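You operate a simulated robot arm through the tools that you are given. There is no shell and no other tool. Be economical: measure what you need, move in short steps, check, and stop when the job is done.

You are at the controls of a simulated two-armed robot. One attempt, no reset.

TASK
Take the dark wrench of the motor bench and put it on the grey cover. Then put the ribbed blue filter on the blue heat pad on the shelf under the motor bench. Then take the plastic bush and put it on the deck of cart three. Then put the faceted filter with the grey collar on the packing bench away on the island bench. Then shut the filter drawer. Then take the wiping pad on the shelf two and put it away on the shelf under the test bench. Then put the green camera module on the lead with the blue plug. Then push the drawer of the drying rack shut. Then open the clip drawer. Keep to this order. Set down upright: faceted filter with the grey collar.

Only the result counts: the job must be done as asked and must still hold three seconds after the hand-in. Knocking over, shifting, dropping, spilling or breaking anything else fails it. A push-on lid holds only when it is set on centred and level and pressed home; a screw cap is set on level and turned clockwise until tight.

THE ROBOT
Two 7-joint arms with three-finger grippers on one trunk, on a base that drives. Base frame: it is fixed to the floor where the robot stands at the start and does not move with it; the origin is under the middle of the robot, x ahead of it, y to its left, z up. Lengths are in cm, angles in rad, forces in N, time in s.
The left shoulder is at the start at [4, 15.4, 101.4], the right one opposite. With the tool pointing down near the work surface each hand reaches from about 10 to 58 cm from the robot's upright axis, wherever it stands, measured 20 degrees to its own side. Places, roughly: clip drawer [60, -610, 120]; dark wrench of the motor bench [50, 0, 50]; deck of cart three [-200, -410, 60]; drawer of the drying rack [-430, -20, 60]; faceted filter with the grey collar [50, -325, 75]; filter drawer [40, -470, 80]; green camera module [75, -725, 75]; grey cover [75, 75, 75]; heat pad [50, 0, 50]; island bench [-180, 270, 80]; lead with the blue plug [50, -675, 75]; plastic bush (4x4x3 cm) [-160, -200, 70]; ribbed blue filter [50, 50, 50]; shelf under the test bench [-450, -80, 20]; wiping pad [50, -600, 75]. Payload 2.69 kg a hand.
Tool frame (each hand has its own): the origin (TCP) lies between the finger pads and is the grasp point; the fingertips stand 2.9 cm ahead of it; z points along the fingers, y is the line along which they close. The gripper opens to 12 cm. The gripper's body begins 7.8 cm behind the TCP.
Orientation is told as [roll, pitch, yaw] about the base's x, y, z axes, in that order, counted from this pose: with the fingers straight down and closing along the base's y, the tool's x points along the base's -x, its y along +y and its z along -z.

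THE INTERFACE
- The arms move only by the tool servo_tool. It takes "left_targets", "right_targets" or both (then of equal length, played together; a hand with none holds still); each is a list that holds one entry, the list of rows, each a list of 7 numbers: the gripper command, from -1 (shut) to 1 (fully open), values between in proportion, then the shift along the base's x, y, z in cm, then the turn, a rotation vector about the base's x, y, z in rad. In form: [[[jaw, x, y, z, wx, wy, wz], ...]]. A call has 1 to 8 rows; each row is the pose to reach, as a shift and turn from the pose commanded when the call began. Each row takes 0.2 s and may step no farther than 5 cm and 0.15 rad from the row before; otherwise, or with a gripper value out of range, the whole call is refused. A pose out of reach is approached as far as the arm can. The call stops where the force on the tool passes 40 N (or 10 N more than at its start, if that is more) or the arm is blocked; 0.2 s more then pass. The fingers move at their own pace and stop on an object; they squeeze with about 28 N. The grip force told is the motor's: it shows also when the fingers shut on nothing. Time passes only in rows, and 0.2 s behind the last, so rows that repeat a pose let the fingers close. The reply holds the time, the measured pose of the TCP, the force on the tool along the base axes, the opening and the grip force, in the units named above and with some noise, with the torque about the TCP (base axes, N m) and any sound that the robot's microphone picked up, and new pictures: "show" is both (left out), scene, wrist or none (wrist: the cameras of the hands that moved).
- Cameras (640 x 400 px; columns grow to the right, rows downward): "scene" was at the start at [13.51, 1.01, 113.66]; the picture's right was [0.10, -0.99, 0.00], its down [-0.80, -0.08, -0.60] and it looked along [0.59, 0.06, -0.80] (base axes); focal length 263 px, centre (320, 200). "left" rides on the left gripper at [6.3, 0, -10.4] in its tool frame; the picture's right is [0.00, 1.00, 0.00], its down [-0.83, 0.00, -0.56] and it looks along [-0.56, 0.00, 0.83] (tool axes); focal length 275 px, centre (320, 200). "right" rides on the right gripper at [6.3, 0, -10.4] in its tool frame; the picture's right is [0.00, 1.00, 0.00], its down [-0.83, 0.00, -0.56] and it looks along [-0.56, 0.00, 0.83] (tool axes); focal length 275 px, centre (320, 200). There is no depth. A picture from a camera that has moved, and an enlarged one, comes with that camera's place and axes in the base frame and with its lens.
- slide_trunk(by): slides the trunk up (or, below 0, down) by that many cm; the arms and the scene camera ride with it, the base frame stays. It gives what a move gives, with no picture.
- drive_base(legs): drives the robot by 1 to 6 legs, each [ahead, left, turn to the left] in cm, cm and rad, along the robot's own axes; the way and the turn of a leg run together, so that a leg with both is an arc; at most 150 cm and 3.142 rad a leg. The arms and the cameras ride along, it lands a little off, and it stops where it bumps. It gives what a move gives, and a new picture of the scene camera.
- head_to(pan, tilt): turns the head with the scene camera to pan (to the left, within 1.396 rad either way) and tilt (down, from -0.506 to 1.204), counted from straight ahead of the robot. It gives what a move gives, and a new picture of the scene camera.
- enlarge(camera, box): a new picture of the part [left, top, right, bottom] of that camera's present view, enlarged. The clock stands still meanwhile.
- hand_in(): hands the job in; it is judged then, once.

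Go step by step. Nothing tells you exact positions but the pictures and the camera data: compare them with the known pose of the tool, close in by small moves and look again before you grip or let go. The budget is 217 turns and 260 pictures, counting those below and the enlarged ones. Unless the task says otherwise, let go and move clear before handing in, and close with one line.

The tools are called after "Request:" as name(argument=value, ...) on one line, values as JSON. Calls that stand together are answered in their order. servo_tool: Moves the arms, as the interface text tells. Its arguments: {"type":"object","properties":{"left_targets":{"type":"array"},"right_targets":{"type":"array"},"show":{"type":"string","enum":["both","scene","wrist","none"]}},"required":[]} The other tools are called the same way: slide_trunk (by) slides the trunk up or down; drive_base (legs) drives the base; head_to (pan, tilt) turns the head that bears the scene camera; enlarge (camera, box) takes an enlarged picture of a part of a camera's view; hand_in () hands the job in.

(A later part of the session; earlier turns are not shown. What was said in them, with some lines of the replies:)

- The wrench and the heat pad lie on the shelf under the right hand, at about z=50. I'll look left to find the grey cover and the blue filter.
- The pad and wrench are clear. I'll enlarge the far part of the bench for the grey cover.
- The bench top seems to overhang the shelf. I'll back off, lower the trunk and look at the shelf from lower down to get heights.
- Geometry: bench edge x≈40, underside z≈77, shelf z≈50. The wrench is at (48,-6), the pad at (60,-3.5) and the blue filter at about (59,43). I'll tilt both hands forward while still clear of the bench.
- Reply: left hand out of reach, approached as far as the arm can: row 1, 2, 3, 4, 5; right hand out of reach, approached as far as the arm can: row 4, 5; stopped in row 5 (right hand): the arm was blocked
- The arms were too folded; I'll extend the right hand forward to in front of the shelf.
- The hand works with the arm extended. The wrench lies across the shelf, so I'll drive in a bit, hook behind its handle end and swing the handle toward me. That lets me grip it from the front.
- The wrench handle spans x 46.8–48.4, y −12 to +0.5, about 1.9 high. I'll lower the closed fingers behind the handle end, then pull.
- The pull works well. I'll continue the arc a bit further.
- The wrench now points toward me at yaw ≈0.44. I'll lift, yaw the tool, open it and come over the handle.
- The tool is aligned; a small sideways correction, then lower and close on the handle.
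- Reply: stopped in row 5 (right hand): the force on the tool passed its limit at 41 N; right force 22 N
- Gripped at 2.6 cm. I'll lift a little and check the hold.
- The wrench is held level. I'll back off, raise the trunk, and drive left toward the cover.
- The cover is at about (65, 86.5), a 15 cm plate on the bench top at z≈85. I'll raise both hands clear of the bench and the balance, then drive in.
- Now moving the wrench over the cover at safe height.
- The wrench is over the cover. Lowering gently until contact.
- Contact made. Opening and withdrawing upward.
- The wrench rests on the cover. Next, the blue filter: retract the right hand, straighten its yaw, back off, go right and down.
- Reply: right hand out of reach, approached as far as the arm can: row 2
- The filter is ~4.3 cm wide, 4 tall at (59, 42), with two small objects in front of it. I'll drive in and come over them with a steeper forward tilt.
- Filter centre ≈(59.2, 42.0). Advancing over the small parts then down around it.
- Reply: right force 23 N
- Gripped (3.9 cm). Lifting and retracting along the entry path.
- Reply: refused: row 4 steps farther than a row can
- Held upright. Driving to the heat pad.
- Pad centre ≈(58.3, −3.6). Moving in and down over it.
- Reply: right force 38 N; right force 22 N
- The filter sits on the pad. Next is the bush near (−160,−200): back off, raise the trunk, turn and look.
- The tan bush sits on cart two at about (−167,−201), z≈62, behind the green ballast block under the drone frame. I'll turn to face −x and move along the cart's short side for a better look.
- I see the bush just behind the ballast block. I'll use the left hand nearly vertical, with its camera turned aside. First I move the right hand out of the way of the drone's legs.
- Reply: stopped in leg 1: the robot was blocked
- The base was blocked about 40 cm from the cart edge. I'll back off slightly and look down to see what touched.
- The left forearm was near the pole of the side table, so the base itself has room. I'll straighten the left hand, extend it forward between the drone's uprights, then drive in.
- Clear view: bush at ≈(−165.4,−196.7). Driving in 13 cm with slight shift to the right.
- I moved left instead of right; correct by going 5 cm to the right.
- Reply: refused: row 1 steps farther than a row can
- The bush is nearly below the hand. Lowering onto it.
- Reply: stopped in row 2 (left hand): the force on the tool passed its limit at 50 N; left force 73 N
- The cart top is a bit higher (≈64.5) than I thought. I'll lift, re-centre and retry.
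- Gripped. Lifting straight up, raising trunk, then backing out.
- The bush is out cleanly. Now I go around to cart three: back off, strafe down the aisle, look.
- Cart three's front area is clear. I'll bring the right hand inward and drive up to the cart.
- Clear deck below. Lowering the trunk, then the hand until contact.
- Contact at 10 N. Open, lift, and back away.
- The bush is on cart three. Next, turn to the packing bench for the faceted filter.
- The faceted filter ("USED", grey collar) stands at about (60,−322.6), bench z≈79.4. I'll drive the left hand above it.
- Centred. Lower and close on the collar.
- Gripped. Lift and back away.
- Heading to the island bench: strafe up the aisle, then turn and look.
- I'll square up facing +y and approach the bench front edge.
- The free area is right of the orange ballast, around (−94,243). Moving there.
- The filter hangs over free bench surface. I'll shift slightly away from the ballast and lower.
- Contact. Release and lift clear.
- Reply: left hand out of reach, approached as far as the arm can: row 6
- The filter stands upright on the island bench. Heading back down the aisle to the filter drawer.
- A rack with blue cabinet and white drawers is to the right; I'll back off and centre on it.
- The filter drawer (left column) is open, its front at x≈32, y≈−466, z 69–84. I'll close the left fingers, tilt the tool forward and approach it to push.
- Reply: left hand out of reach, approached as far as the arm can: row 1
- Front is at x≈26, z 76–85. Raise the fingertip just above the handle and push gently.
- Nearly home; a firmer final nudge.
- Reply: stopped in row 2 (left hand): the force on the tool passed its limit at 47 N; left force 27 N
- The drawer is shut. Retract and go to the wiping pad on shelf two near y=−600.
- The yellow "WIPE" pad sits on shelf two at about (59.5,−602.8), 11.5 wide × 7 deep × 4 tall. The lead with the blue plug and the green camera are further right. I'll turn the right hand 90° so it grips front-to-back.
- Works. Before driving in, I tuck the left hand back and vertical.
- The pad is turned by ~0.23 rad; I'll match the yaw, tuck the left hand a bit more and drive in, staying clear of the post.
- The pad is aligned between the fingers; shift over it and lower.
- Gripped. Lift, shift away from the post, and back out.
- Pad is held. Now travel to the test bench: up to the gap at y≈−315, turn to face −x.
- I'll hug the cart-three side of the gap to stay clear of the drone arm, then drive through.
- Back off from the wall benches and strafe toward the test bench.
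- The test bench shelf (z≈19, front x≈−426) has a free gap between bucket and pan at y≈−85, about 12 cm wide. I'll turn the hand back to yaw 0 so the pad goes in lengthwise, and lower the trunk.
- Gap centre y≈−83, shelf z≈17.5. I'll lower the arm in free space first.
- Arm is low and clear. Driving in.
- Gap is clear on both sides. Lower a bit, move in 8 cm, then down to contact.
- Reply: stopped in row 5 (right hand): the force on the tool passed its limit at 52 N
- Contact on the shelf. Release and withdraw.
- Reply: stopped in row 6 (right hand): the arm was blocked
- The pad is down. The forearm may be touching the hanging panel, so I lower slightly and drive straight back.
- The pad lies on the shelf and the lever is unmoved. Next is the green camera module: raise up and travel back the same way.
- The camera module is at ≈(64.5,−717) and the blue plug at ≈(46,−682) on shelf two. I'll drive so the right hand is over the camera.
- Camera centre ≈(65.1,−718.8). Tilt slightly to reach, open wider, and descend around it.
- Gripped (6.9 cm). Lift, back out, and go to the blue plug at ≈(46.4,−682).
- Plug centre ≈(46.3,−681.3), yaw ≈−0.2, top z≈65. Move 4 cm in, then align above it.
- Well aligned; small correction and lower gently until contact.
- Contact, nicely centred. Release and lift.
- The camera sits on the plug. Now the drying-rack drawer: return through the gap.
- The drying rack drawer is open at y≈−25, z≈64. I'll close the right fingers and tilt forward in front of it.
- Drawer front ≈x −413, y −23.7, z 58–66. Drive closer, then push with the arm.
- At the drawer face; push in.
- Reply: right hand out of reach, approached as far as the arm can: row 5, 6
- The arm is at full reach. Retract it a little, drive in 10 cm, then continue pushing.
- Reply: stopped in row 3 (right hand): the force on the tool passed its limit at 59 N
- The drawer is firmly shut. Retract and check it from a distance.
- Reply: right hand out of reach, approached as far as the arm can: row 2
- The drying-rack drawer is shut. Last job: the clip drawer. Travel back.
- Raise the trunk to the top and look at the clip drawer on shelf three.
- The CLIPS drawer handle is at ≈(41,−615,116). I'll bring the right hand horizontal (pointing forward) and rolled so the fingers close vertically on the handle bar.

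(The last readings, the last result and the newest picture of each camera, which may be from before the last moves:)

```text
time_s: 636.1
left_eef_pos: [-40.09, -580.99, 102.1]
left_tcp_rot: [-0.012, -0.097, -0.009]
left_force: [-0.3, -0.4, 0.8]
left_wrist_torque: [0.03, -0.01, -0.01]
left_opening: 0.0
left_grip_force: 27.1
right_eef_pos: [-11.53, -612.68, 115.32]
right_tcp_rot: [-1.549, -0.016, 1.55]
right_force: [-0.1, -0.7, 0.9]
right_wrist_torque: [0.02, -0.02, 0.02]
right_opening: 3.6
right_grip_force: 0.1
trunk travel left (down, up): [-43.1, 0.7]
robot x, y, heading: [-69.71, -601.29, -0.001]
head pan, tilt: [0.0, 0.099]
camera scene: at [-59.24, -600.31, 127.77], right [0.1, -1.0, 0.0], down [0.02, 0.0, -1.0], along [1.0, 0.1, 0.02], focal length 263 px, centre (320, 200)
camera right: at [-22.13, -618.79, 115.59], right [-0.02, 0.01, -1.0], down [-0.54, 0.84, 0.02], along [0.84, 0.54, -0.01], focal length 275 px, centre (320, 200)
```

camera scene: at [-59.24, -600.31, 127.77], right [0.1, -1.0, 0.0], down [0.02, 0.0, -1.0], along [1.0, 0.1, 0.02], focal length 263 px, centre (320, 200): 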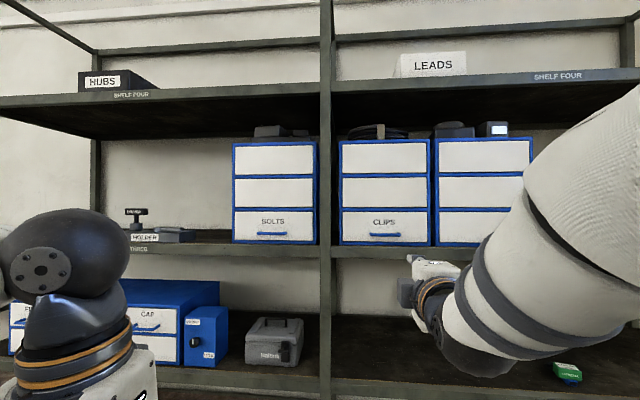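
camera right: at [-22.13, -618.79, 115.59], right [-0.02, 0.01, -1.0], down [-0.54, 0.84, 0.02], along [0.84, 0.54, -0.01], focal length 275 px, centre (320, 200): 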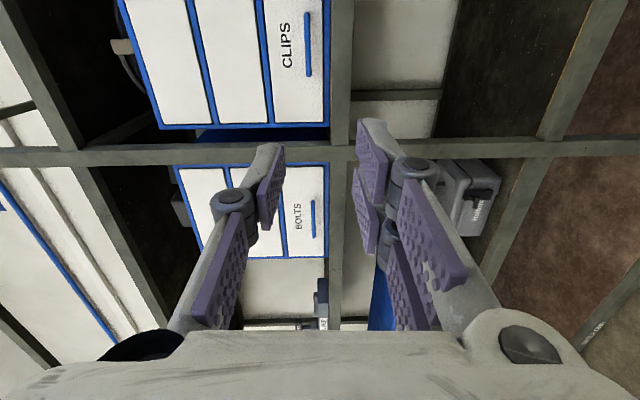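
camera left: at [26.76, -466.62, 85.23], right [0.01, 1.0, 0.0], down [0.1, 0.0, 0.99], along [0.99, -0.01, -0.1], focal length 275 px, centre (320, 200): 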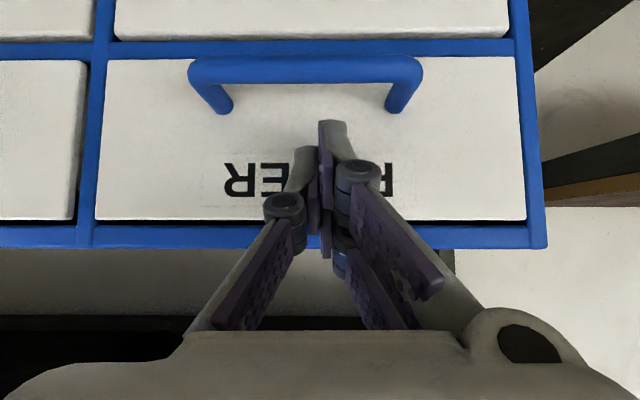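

The right forearm seems to have nudged the head. I'll extend the hand forward a bit to free it.

Request:
servo_tool(right_targets=[[[-0.4, 3, -1, -1, 0, 0, 0], [-0.4, 6, -2, -1, 0, 0, 0]]], show="scene")

```text
time_s: 636.7
left_eef_pos: [-40.08, -581.1, 102.21]
left_tcp_rot: [-0.011, -0.097, -0.008]
left_force: [0.6, -0.5, -0.1]
left_wrist_torque: [0.02, 0.01, 0.01]
left_opening: 0.0
left_grip_force: 28.0
right_eef_pos: [-5.56, -613.6, 115.05]
right_tcp_rot: [-1.566, 0.014, 1.567]
right_force: [0.2, -0.4, -0.6]
right_wrist_torque: [0.03, -0.02, 0.05]
right_opening: 3.59
right_grip_force: 0.1
trunk travel left (down, up): [-43.1, 0.7]
robot x, y, heading: [-69.76, -601.16, -0.0]
head pan, tilt: [0.0, 0.099]
camera scene: at [-58.95, -601.19, 126.76], right [0.0, -1.0, 0.0], down [-0.1, 0.0, -0.99], along [0.99, 0.0, -0.1], focal length 263 px, centre (320, 200)
```

scene: 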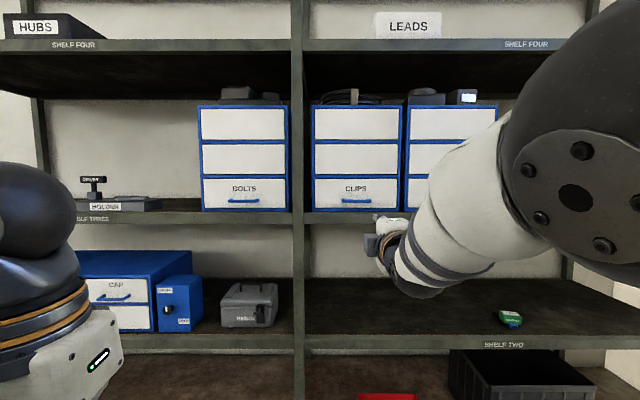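

Freed. Drive forward so the fingers come in front of the handle.

Request:
drive_base(legs=[[37, 0, 0]])

Request:
enlarge(camera="right", box=[0, 0, 640, 400])

Request:
enlarge(camera="scene", box=[300, 150, 460, 260])

```text
time_s: 639.1
left_eef_pos: [-3.42, -581.0, 102.11]
left_tcp_rot: [-0.009, -0.096, -0.007]
left_force: [0.7, -0.3, -0.4]
left_wrist_torque: [0.01, -0.01, 0.02]
left_opening: 0.0
left_grip_force: 27.8
right_eef_pos: [31.05, -613.58, 114.72]
right_tcp_rot: [-1.563, 0.013, 1.564]
right_force: [0.1, -0.2, 0.3]
right_wrist_torque: [0.02, -0.02, 0.0]
right_opening: 3.61
right_grip_force: 0.1
trunk travel left (down, up): [-43.1, 0.7]
robot x, y, heading: [-32.71, -601.43, -0.002]
head pan, tilt: [0.0, 0.099]
camera scene: at [-22.3, -601.07, 126.74], right [0.0, -1.0, 0.0], down [-0.1, 0.0, -0.99], along [0.99, 0.0, -0.1], focal length 263 px, centre (320, 200)
```

scene: 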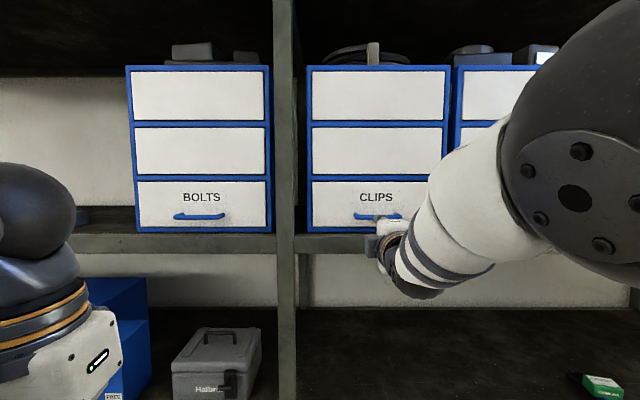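

```text
1.00 times, centred on (320, 200) of right (not enlarged: the box is as wide or as high as the picture)
camera zoom: at [20.53, -619.8, 115.01], right [-0.01, -0.02, -1.0], down [-0.55, 0.83, -0.01], along [0.83, 0.55, -0.02], focal length 275 px, centre (320, 200)
```

zoom: 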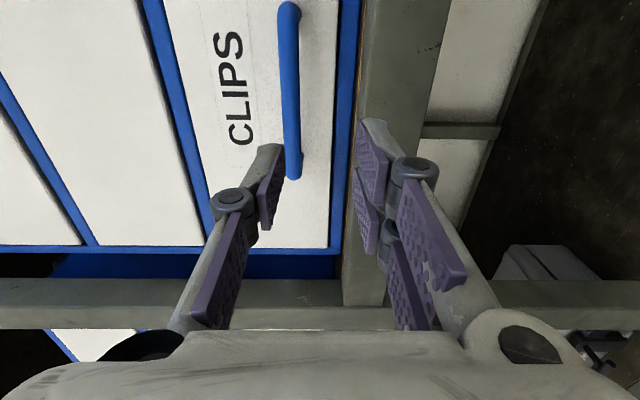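

```text
3.64 times, centred on (380, 205) of scene
camera zoom: at [-22.3, -601.07, 126.74], right [0.0, -1.0, 0.0], down [-0.1, 0.0, -0.99], along [0.99, 0.0, -0.1], focal length 957 px, centre (102, 182)
```

zoom: 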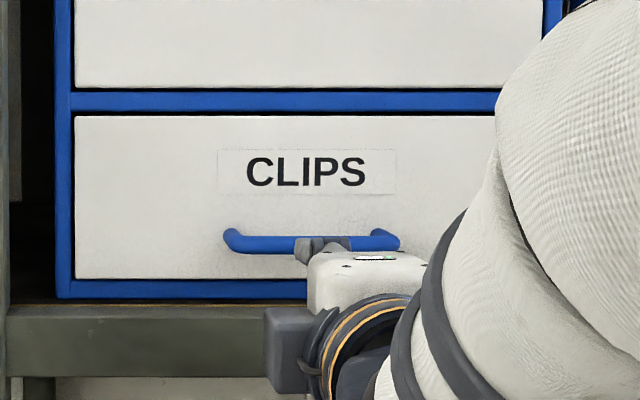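

Handle bar centre ≈(40,−615,116.6). Raise 1.9 cm and advance around it.

Request:
servo_tool(right_targets=[[[-0.4, 0, 0, 1.0, 0, 0, 0], [-0.4, 0, 0, 1.9, 0, 0, 0], [-0.4, 2.5, 0, 1.9, 0, 0, 0], [-0.4, 4.5, 0, 1.9, 0, 0, 0]]], show="wrist")

Request:
enlarge(camera="scene", box=[300, 150, 460, 260])

```text
time_s: 640.1
left_eef_pos: [-3.5, -580.93, 102.08]
left_tcp_rot: [-0.01, -0.096, -0.007]
left_force: [-0.4, -1.1, -0.3]
left_wrist_torque: [0.0, 0.0, 0.02]
left_opening: 0.0
left_grip_force: 28.0
right_eef_pos: [35.57, -613.62, 116.7]
right_tcp_rot: [-1.563, 0.011, 1.564]
right_force: [0.0, 0.8, 1.6]
right_wrist_torque: [-0.01, 0.02, -0.03]
right_opening: 3.61
right_grip_force: 0.2
trunk travel left (down, up): [-43.1, 0.7]
robot x, y, heading: [-32.51, -601.21, -0.0]
head pan, tilt: [0.0, 0.099]
camera right: at [24.97, -619.75, 116.95], right [-0.01, -0.02, -1.0], down [-0.55, 0.83, -0.01], along [0.83, 0.55, -0.02], focal length 275 px, centre (320, 200)
```

right: 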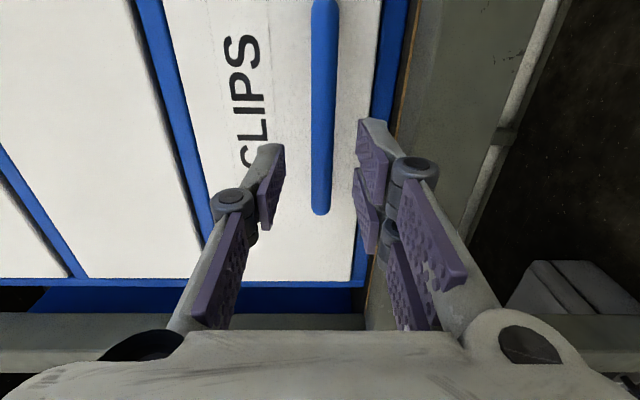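

```text
3.64 times, centred on (380, 205) of scene
camera zoom: at [-22.33, -601.07, 126.73], right [0.0, -1.0, 0.0], down [-0.1, 0.0, -0.99], along [0.99, 0.0, -0.1], focal length 957 px, centre (102, 182)
```

zoom: 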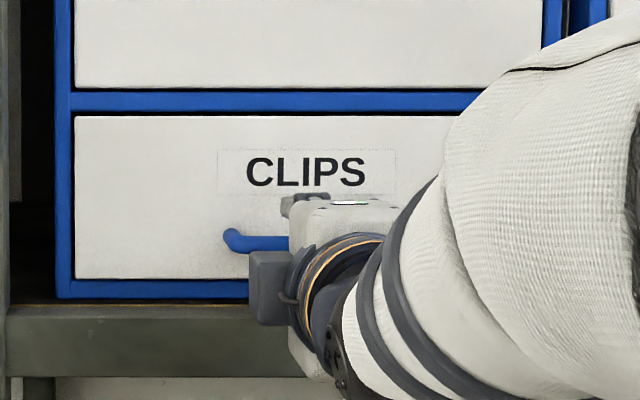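

The bar is centred between the fingers. Advance 3 cm and grip.

Request:
servo_tool(right_targets=[[[-0.4, 1.5, 0, 0, 0, 0, 0], [-0.4, 3, 0, 0, 0, 0, 0], [-1, 3, 0, 0, 0, 0, 0], [-1, 3, 0, 0, 0, 0, 0], [-1, 3, 0, 0, 0, 0, 0]]], show="wrist")

```text
time_s: 641.3
left_eef_pos: [-3.44, -580.98, 102.09]
left_tcp_rot: [-0.011, -0.096, -0.01]
left_force: [-0.4, 0.6, 0.0]
left_wrist_torque: [-0.02, -0.03, -0.02]
left_opening: 0.0
left_grip_force: 28.1
right_eef_pos: [38.58, -613.85, 116.56]
right_tcp_rot: [-1.56, 0.011, 1.563]
right_force: [-3.5, 0.6, -9.6]
right_wrist_torque: [0.79, -0.01, -0.31]
right_opening: 1.06
right_grip_force: 37.9
trunk travel left (down, up): [-43.1, 0.7]
robot x, y, heading: [-33.1, -600.86, -0.002]
head pan, tilt: [0.0, 0.099]
camera right: at [28.03, -619.94, 116.84], right [-0.01, -0.02, -1.0], down [-0.55, 0.84, -0.01], along [0.84, 0.55, -0.02], focal length 275 px, centre (320, 200)
```

right: 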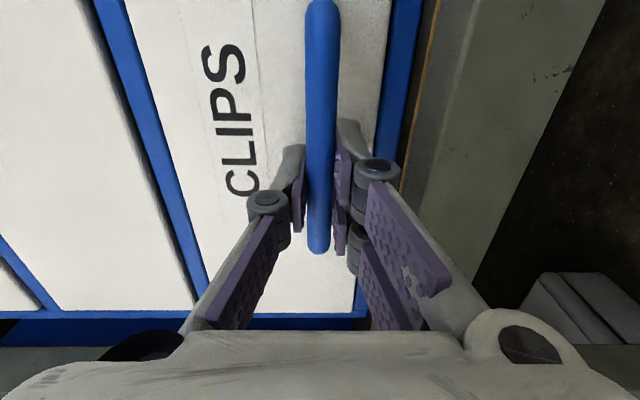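

Gripping the bar. Pull by driving backward.

Request:
drive_base(legs=[[-10, 0, 0]])

Request:
enlarge(camera="right", box=[0, 0, 640, 400])

```text
time_s: 642.4
left_eef_pos: [-13.35, -580.89, 102.09]
left_tcp_rot: [-0.009, -0.097, -0.011]
left_force: [0.4, 0.4, -0.6]
left_wrist_torque: [-0.02, -0.04, 0.0]
left_opening: 0.0
left_grip_force: 28.0
right_eef_pos: [28.59, -613.79, 116.64]
right_tcp_rot: [-1.558, 0.009, 1.563]
right_force: [0.6, 0.6, -14.6]
right_wrist_torque: [0.74, -0.03, -0.27]
right_opening: 1.04
right_grip_force: 37.7
trunk travel left (down, up): [-43.1, 0.7]
robot x, y, heading: [-42.77, -601.23, -0.005]
head pan, tilt: [0.0, 0.099]
camera scene: at [-32.25, -601.13, 126.72], right [0.0, -1.0, 0.0], down [-0.1, 0.0, -0.99], along [0.99, 0.0, -0.1], focal length 263 px, centre (320, 200)
```

scene: 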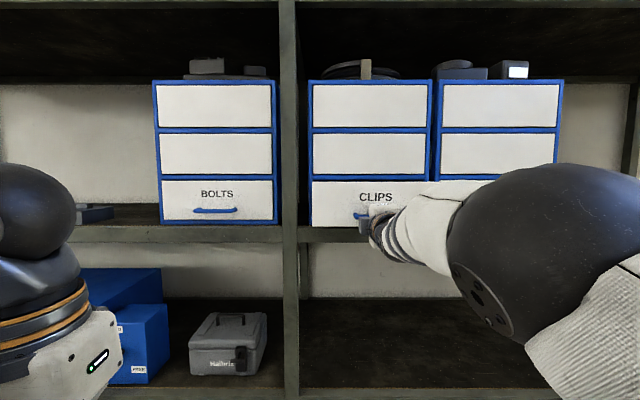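

```text
1.00 times, centred on (320, 200) of right (not enlarged: the box is as wide or as high as the picture)
camera zoom: at [18.06, -619.95, 116.84], right [-0.01, -0.02, -1.0], down [-0.55, 0.84, -0.01], along [0.84, 0.55, -0.02], focal length 275 px, centre (320, 200)
```

zoom: 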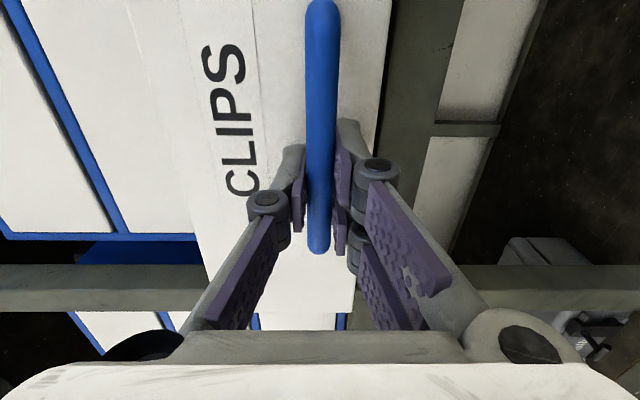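

The drawer is 10 cm open. Pull a bit more.

Request:
drive_base(legs=[[-5, 0, 0]])

Request:
enlarge(camera="right", box=[0, 0, 640, 400])

```text
time_s: 643.4
left_eef_pos: [-18.34, -580.93, 102.17]
left_tcp_rot: [-0.01, -0.097, -0.007]
left_force: [0.3, 0.4, 0.2]
left_wrist_torque: [-0.02, -0.07, -0.01]
left_opening: 0.0
left_grip_force: 28.0
right_eef_pos: [23.54, -613.83, 116.6]
right_tcp_rot: [-1.558, 0.01, 1.561]
right_force: [1.0, 2.5, -9.1]
right_wrist_torque: [0.71, -0.05, -0.46]
right_opening: 1.08
right_grip_force: 38.1
trunk travel left (down, up): [-43.1, 0.7]
robot x, y, heading: [-47.62, -601.88, 0.002]
head pan, tilt: [0.0, 0.099]
camera scene: at [-37.26, -601.08, 126.73], right [0.0, -1.0, 0.0], down [-0.1, 0.0, -0.99], along [0.99, 0.0, -0.1], focal length 263 px, centre (320, 200)
```

scene: 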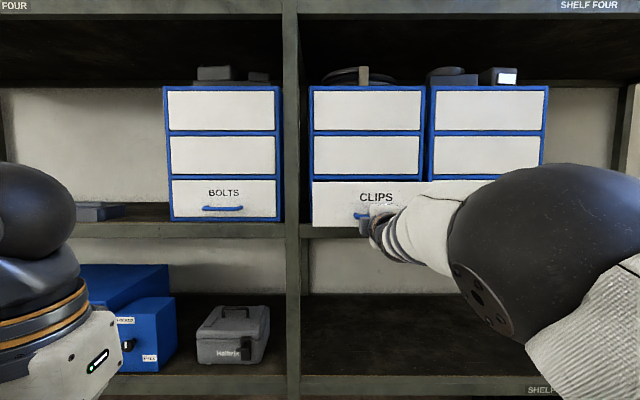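

```text
1.00 times, centred on (320, 200) of right (not enlarged: the box is as wide or as high as the picture)
camera zoom: at [13.07, -619.95, 116.85], right [-0.01, -0.01, -1.0], down [-0.55, 0.84, 0.0], along [0.84, 0.55, -0.02], focal length 275 px, centre (320, 200)
```

zoom: 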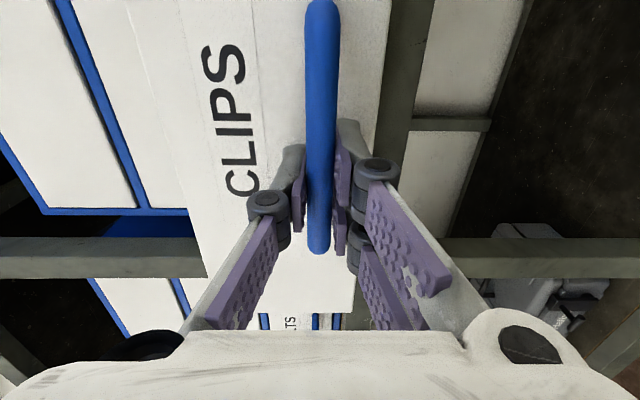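

Request:
drive_base(legs=[[-4, 0, 0]])

Request:
enlarge(camera="right", box=[0, 0, 640, 400])

```text
time_s: 644.2
left_eef_pos: [-22.39, -580.97, 102.07]
left_tcp_rot: [-0.012, -0.096, -0.006]
left_force: [-0.4, -0.7, -0.2]
left_wrist_torque: [0.01, -0.03, 0.0]
left_opening: 0.01
left_grip_force: 28.1
right_eef_pos: [19.7, -613.76, 116.58]
right_tcp_rot: [-1.556, 0.01, 1.563]
right_force: [0.4, 4.9, -6.1]
right_wrist_torque: [0.68, -0.06, -0.18]
right_opening: 1.09
right_grip_force: 37.3
trunk travel left (down, up): [-43.1, 0.7]
robot x, y, heading: [-51.8, -601.59, 0.004]
head pan, tilt: [0.0, 0.099]
camera scene: at [-41.22, -601.06, 126.74], right [0.0, -1.0, 0.0], down [-0.1, 0.0, -1.0], along [1.0, 0.0, -0.1], focal length 263 px, centre (320, 200)
```

scene: 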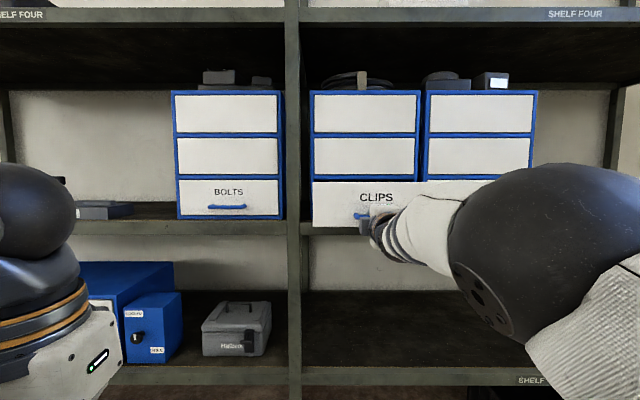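

```text
1.00 times, centred on (320, 200) of right (not enlarged: the box is as wide or as high as the picture)
camera zoom: at [9.12, -619.94, 116.85], right [-0.01, -0.01, -1.0], down [-0.55, 0.84, 0.0], along [0.84, 0.55, -0.02], focal length 275 px, centre (320, 200)
```

zoom: 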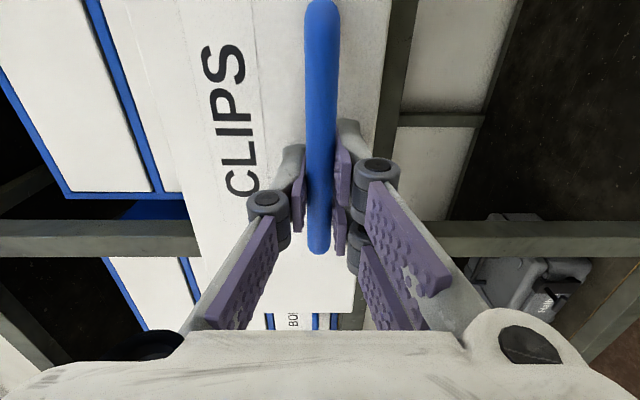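

The drawer is ~19 cm open. Release and back away.

Request:
servo_tool(right_targets=[[[-0.4, 0, 0, 0, 0, 0, 0], [-0.4, 0, 0, 0, 0, 0, 0]]], show="none")

Request:
drive_base(legs=[[-35, 0, 0]])

```text
time_s: 644.8
left_eef_pos: [-22.28, -580.93, 102.13]
left_tcp_rot: [-0.01, -0.094, -0.007]
left_force: [-0.3, -0.8, 0.6]
left_wrist_torque: [0.01, -0.03, -0.01]
left_opening: 0.01
left_grip_force: 27.4
right_eef_pos: [19.57, -613.81, 116.55]
right_tcp_rot: [-1.558, 0.008, 1.562]
right_force: [-0.5, -1.3, -0.6]
right_wrist_torque: [-0.02, 0.0, 0.0]
right_opening: 3.6
right_grip_force: 0.1
trunk travel left (down, up): [-43.1, 0.7]
robot x, y, heading: [-51.5, -601.19, 0.004]
head pan, tilt: [0.0, 0.099]
```

```text
time_s: 647.1
left_eef_pos: [-57.57, -581.22, 102.2]
left_tcp_rot: [-0.01, -0.098, -0.007]
left_force: [-0.3, -0.7, -0.6]
left_wrist_torque: [-0.05, -0.03, 0.01]
left_opening: 0.0
left_grip_force: 28.0
right_eef_pos: [-15.64, -613.98, 116.7]
right_tcp_rot: [-1.556, 0.01, 1.562]
right_force: [-1.5, 0.4, -0.5]
right_wrist_torque: [-0.03, 0.01, -0.01]
right_opening: 3.58
right_grip_force: 0.1
trunk travel left (down, up): [-43.1, 0.7]
robot x, y, heading: [-87.02, -601.27, 0.005]
head pan, tilt: [0.0, 0.099]
camera scene: at [-76.44, -601.21, 126.74], right [0.0, -1.0, 0.0], down [-0.1, 0.0, -1.0], along [1.0, 0.0, -0.1], focal length 263 px, centre (320, 200)
```

scene: 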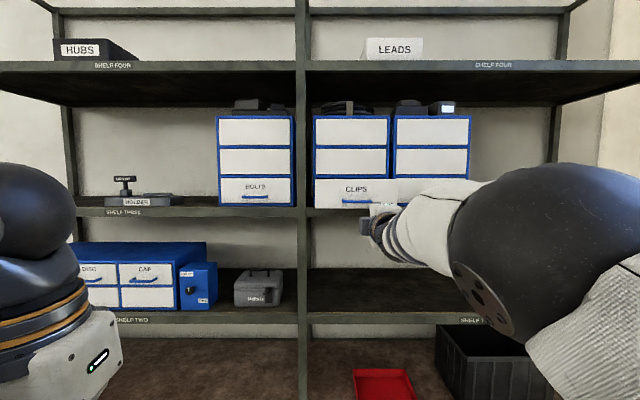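

The clip drawer stays open, the hands are clear, and every earlier step was checked once it was done. Handing in.

Request:
hand_in()

```text
The job is handed in.
```

I did all nine steps in order and handed the job in. The hand-in reply only confirmed it was received. After each step I looked, and each item was where it should be. The wrench's ring end hangs slightly over the edge of the grey cover.
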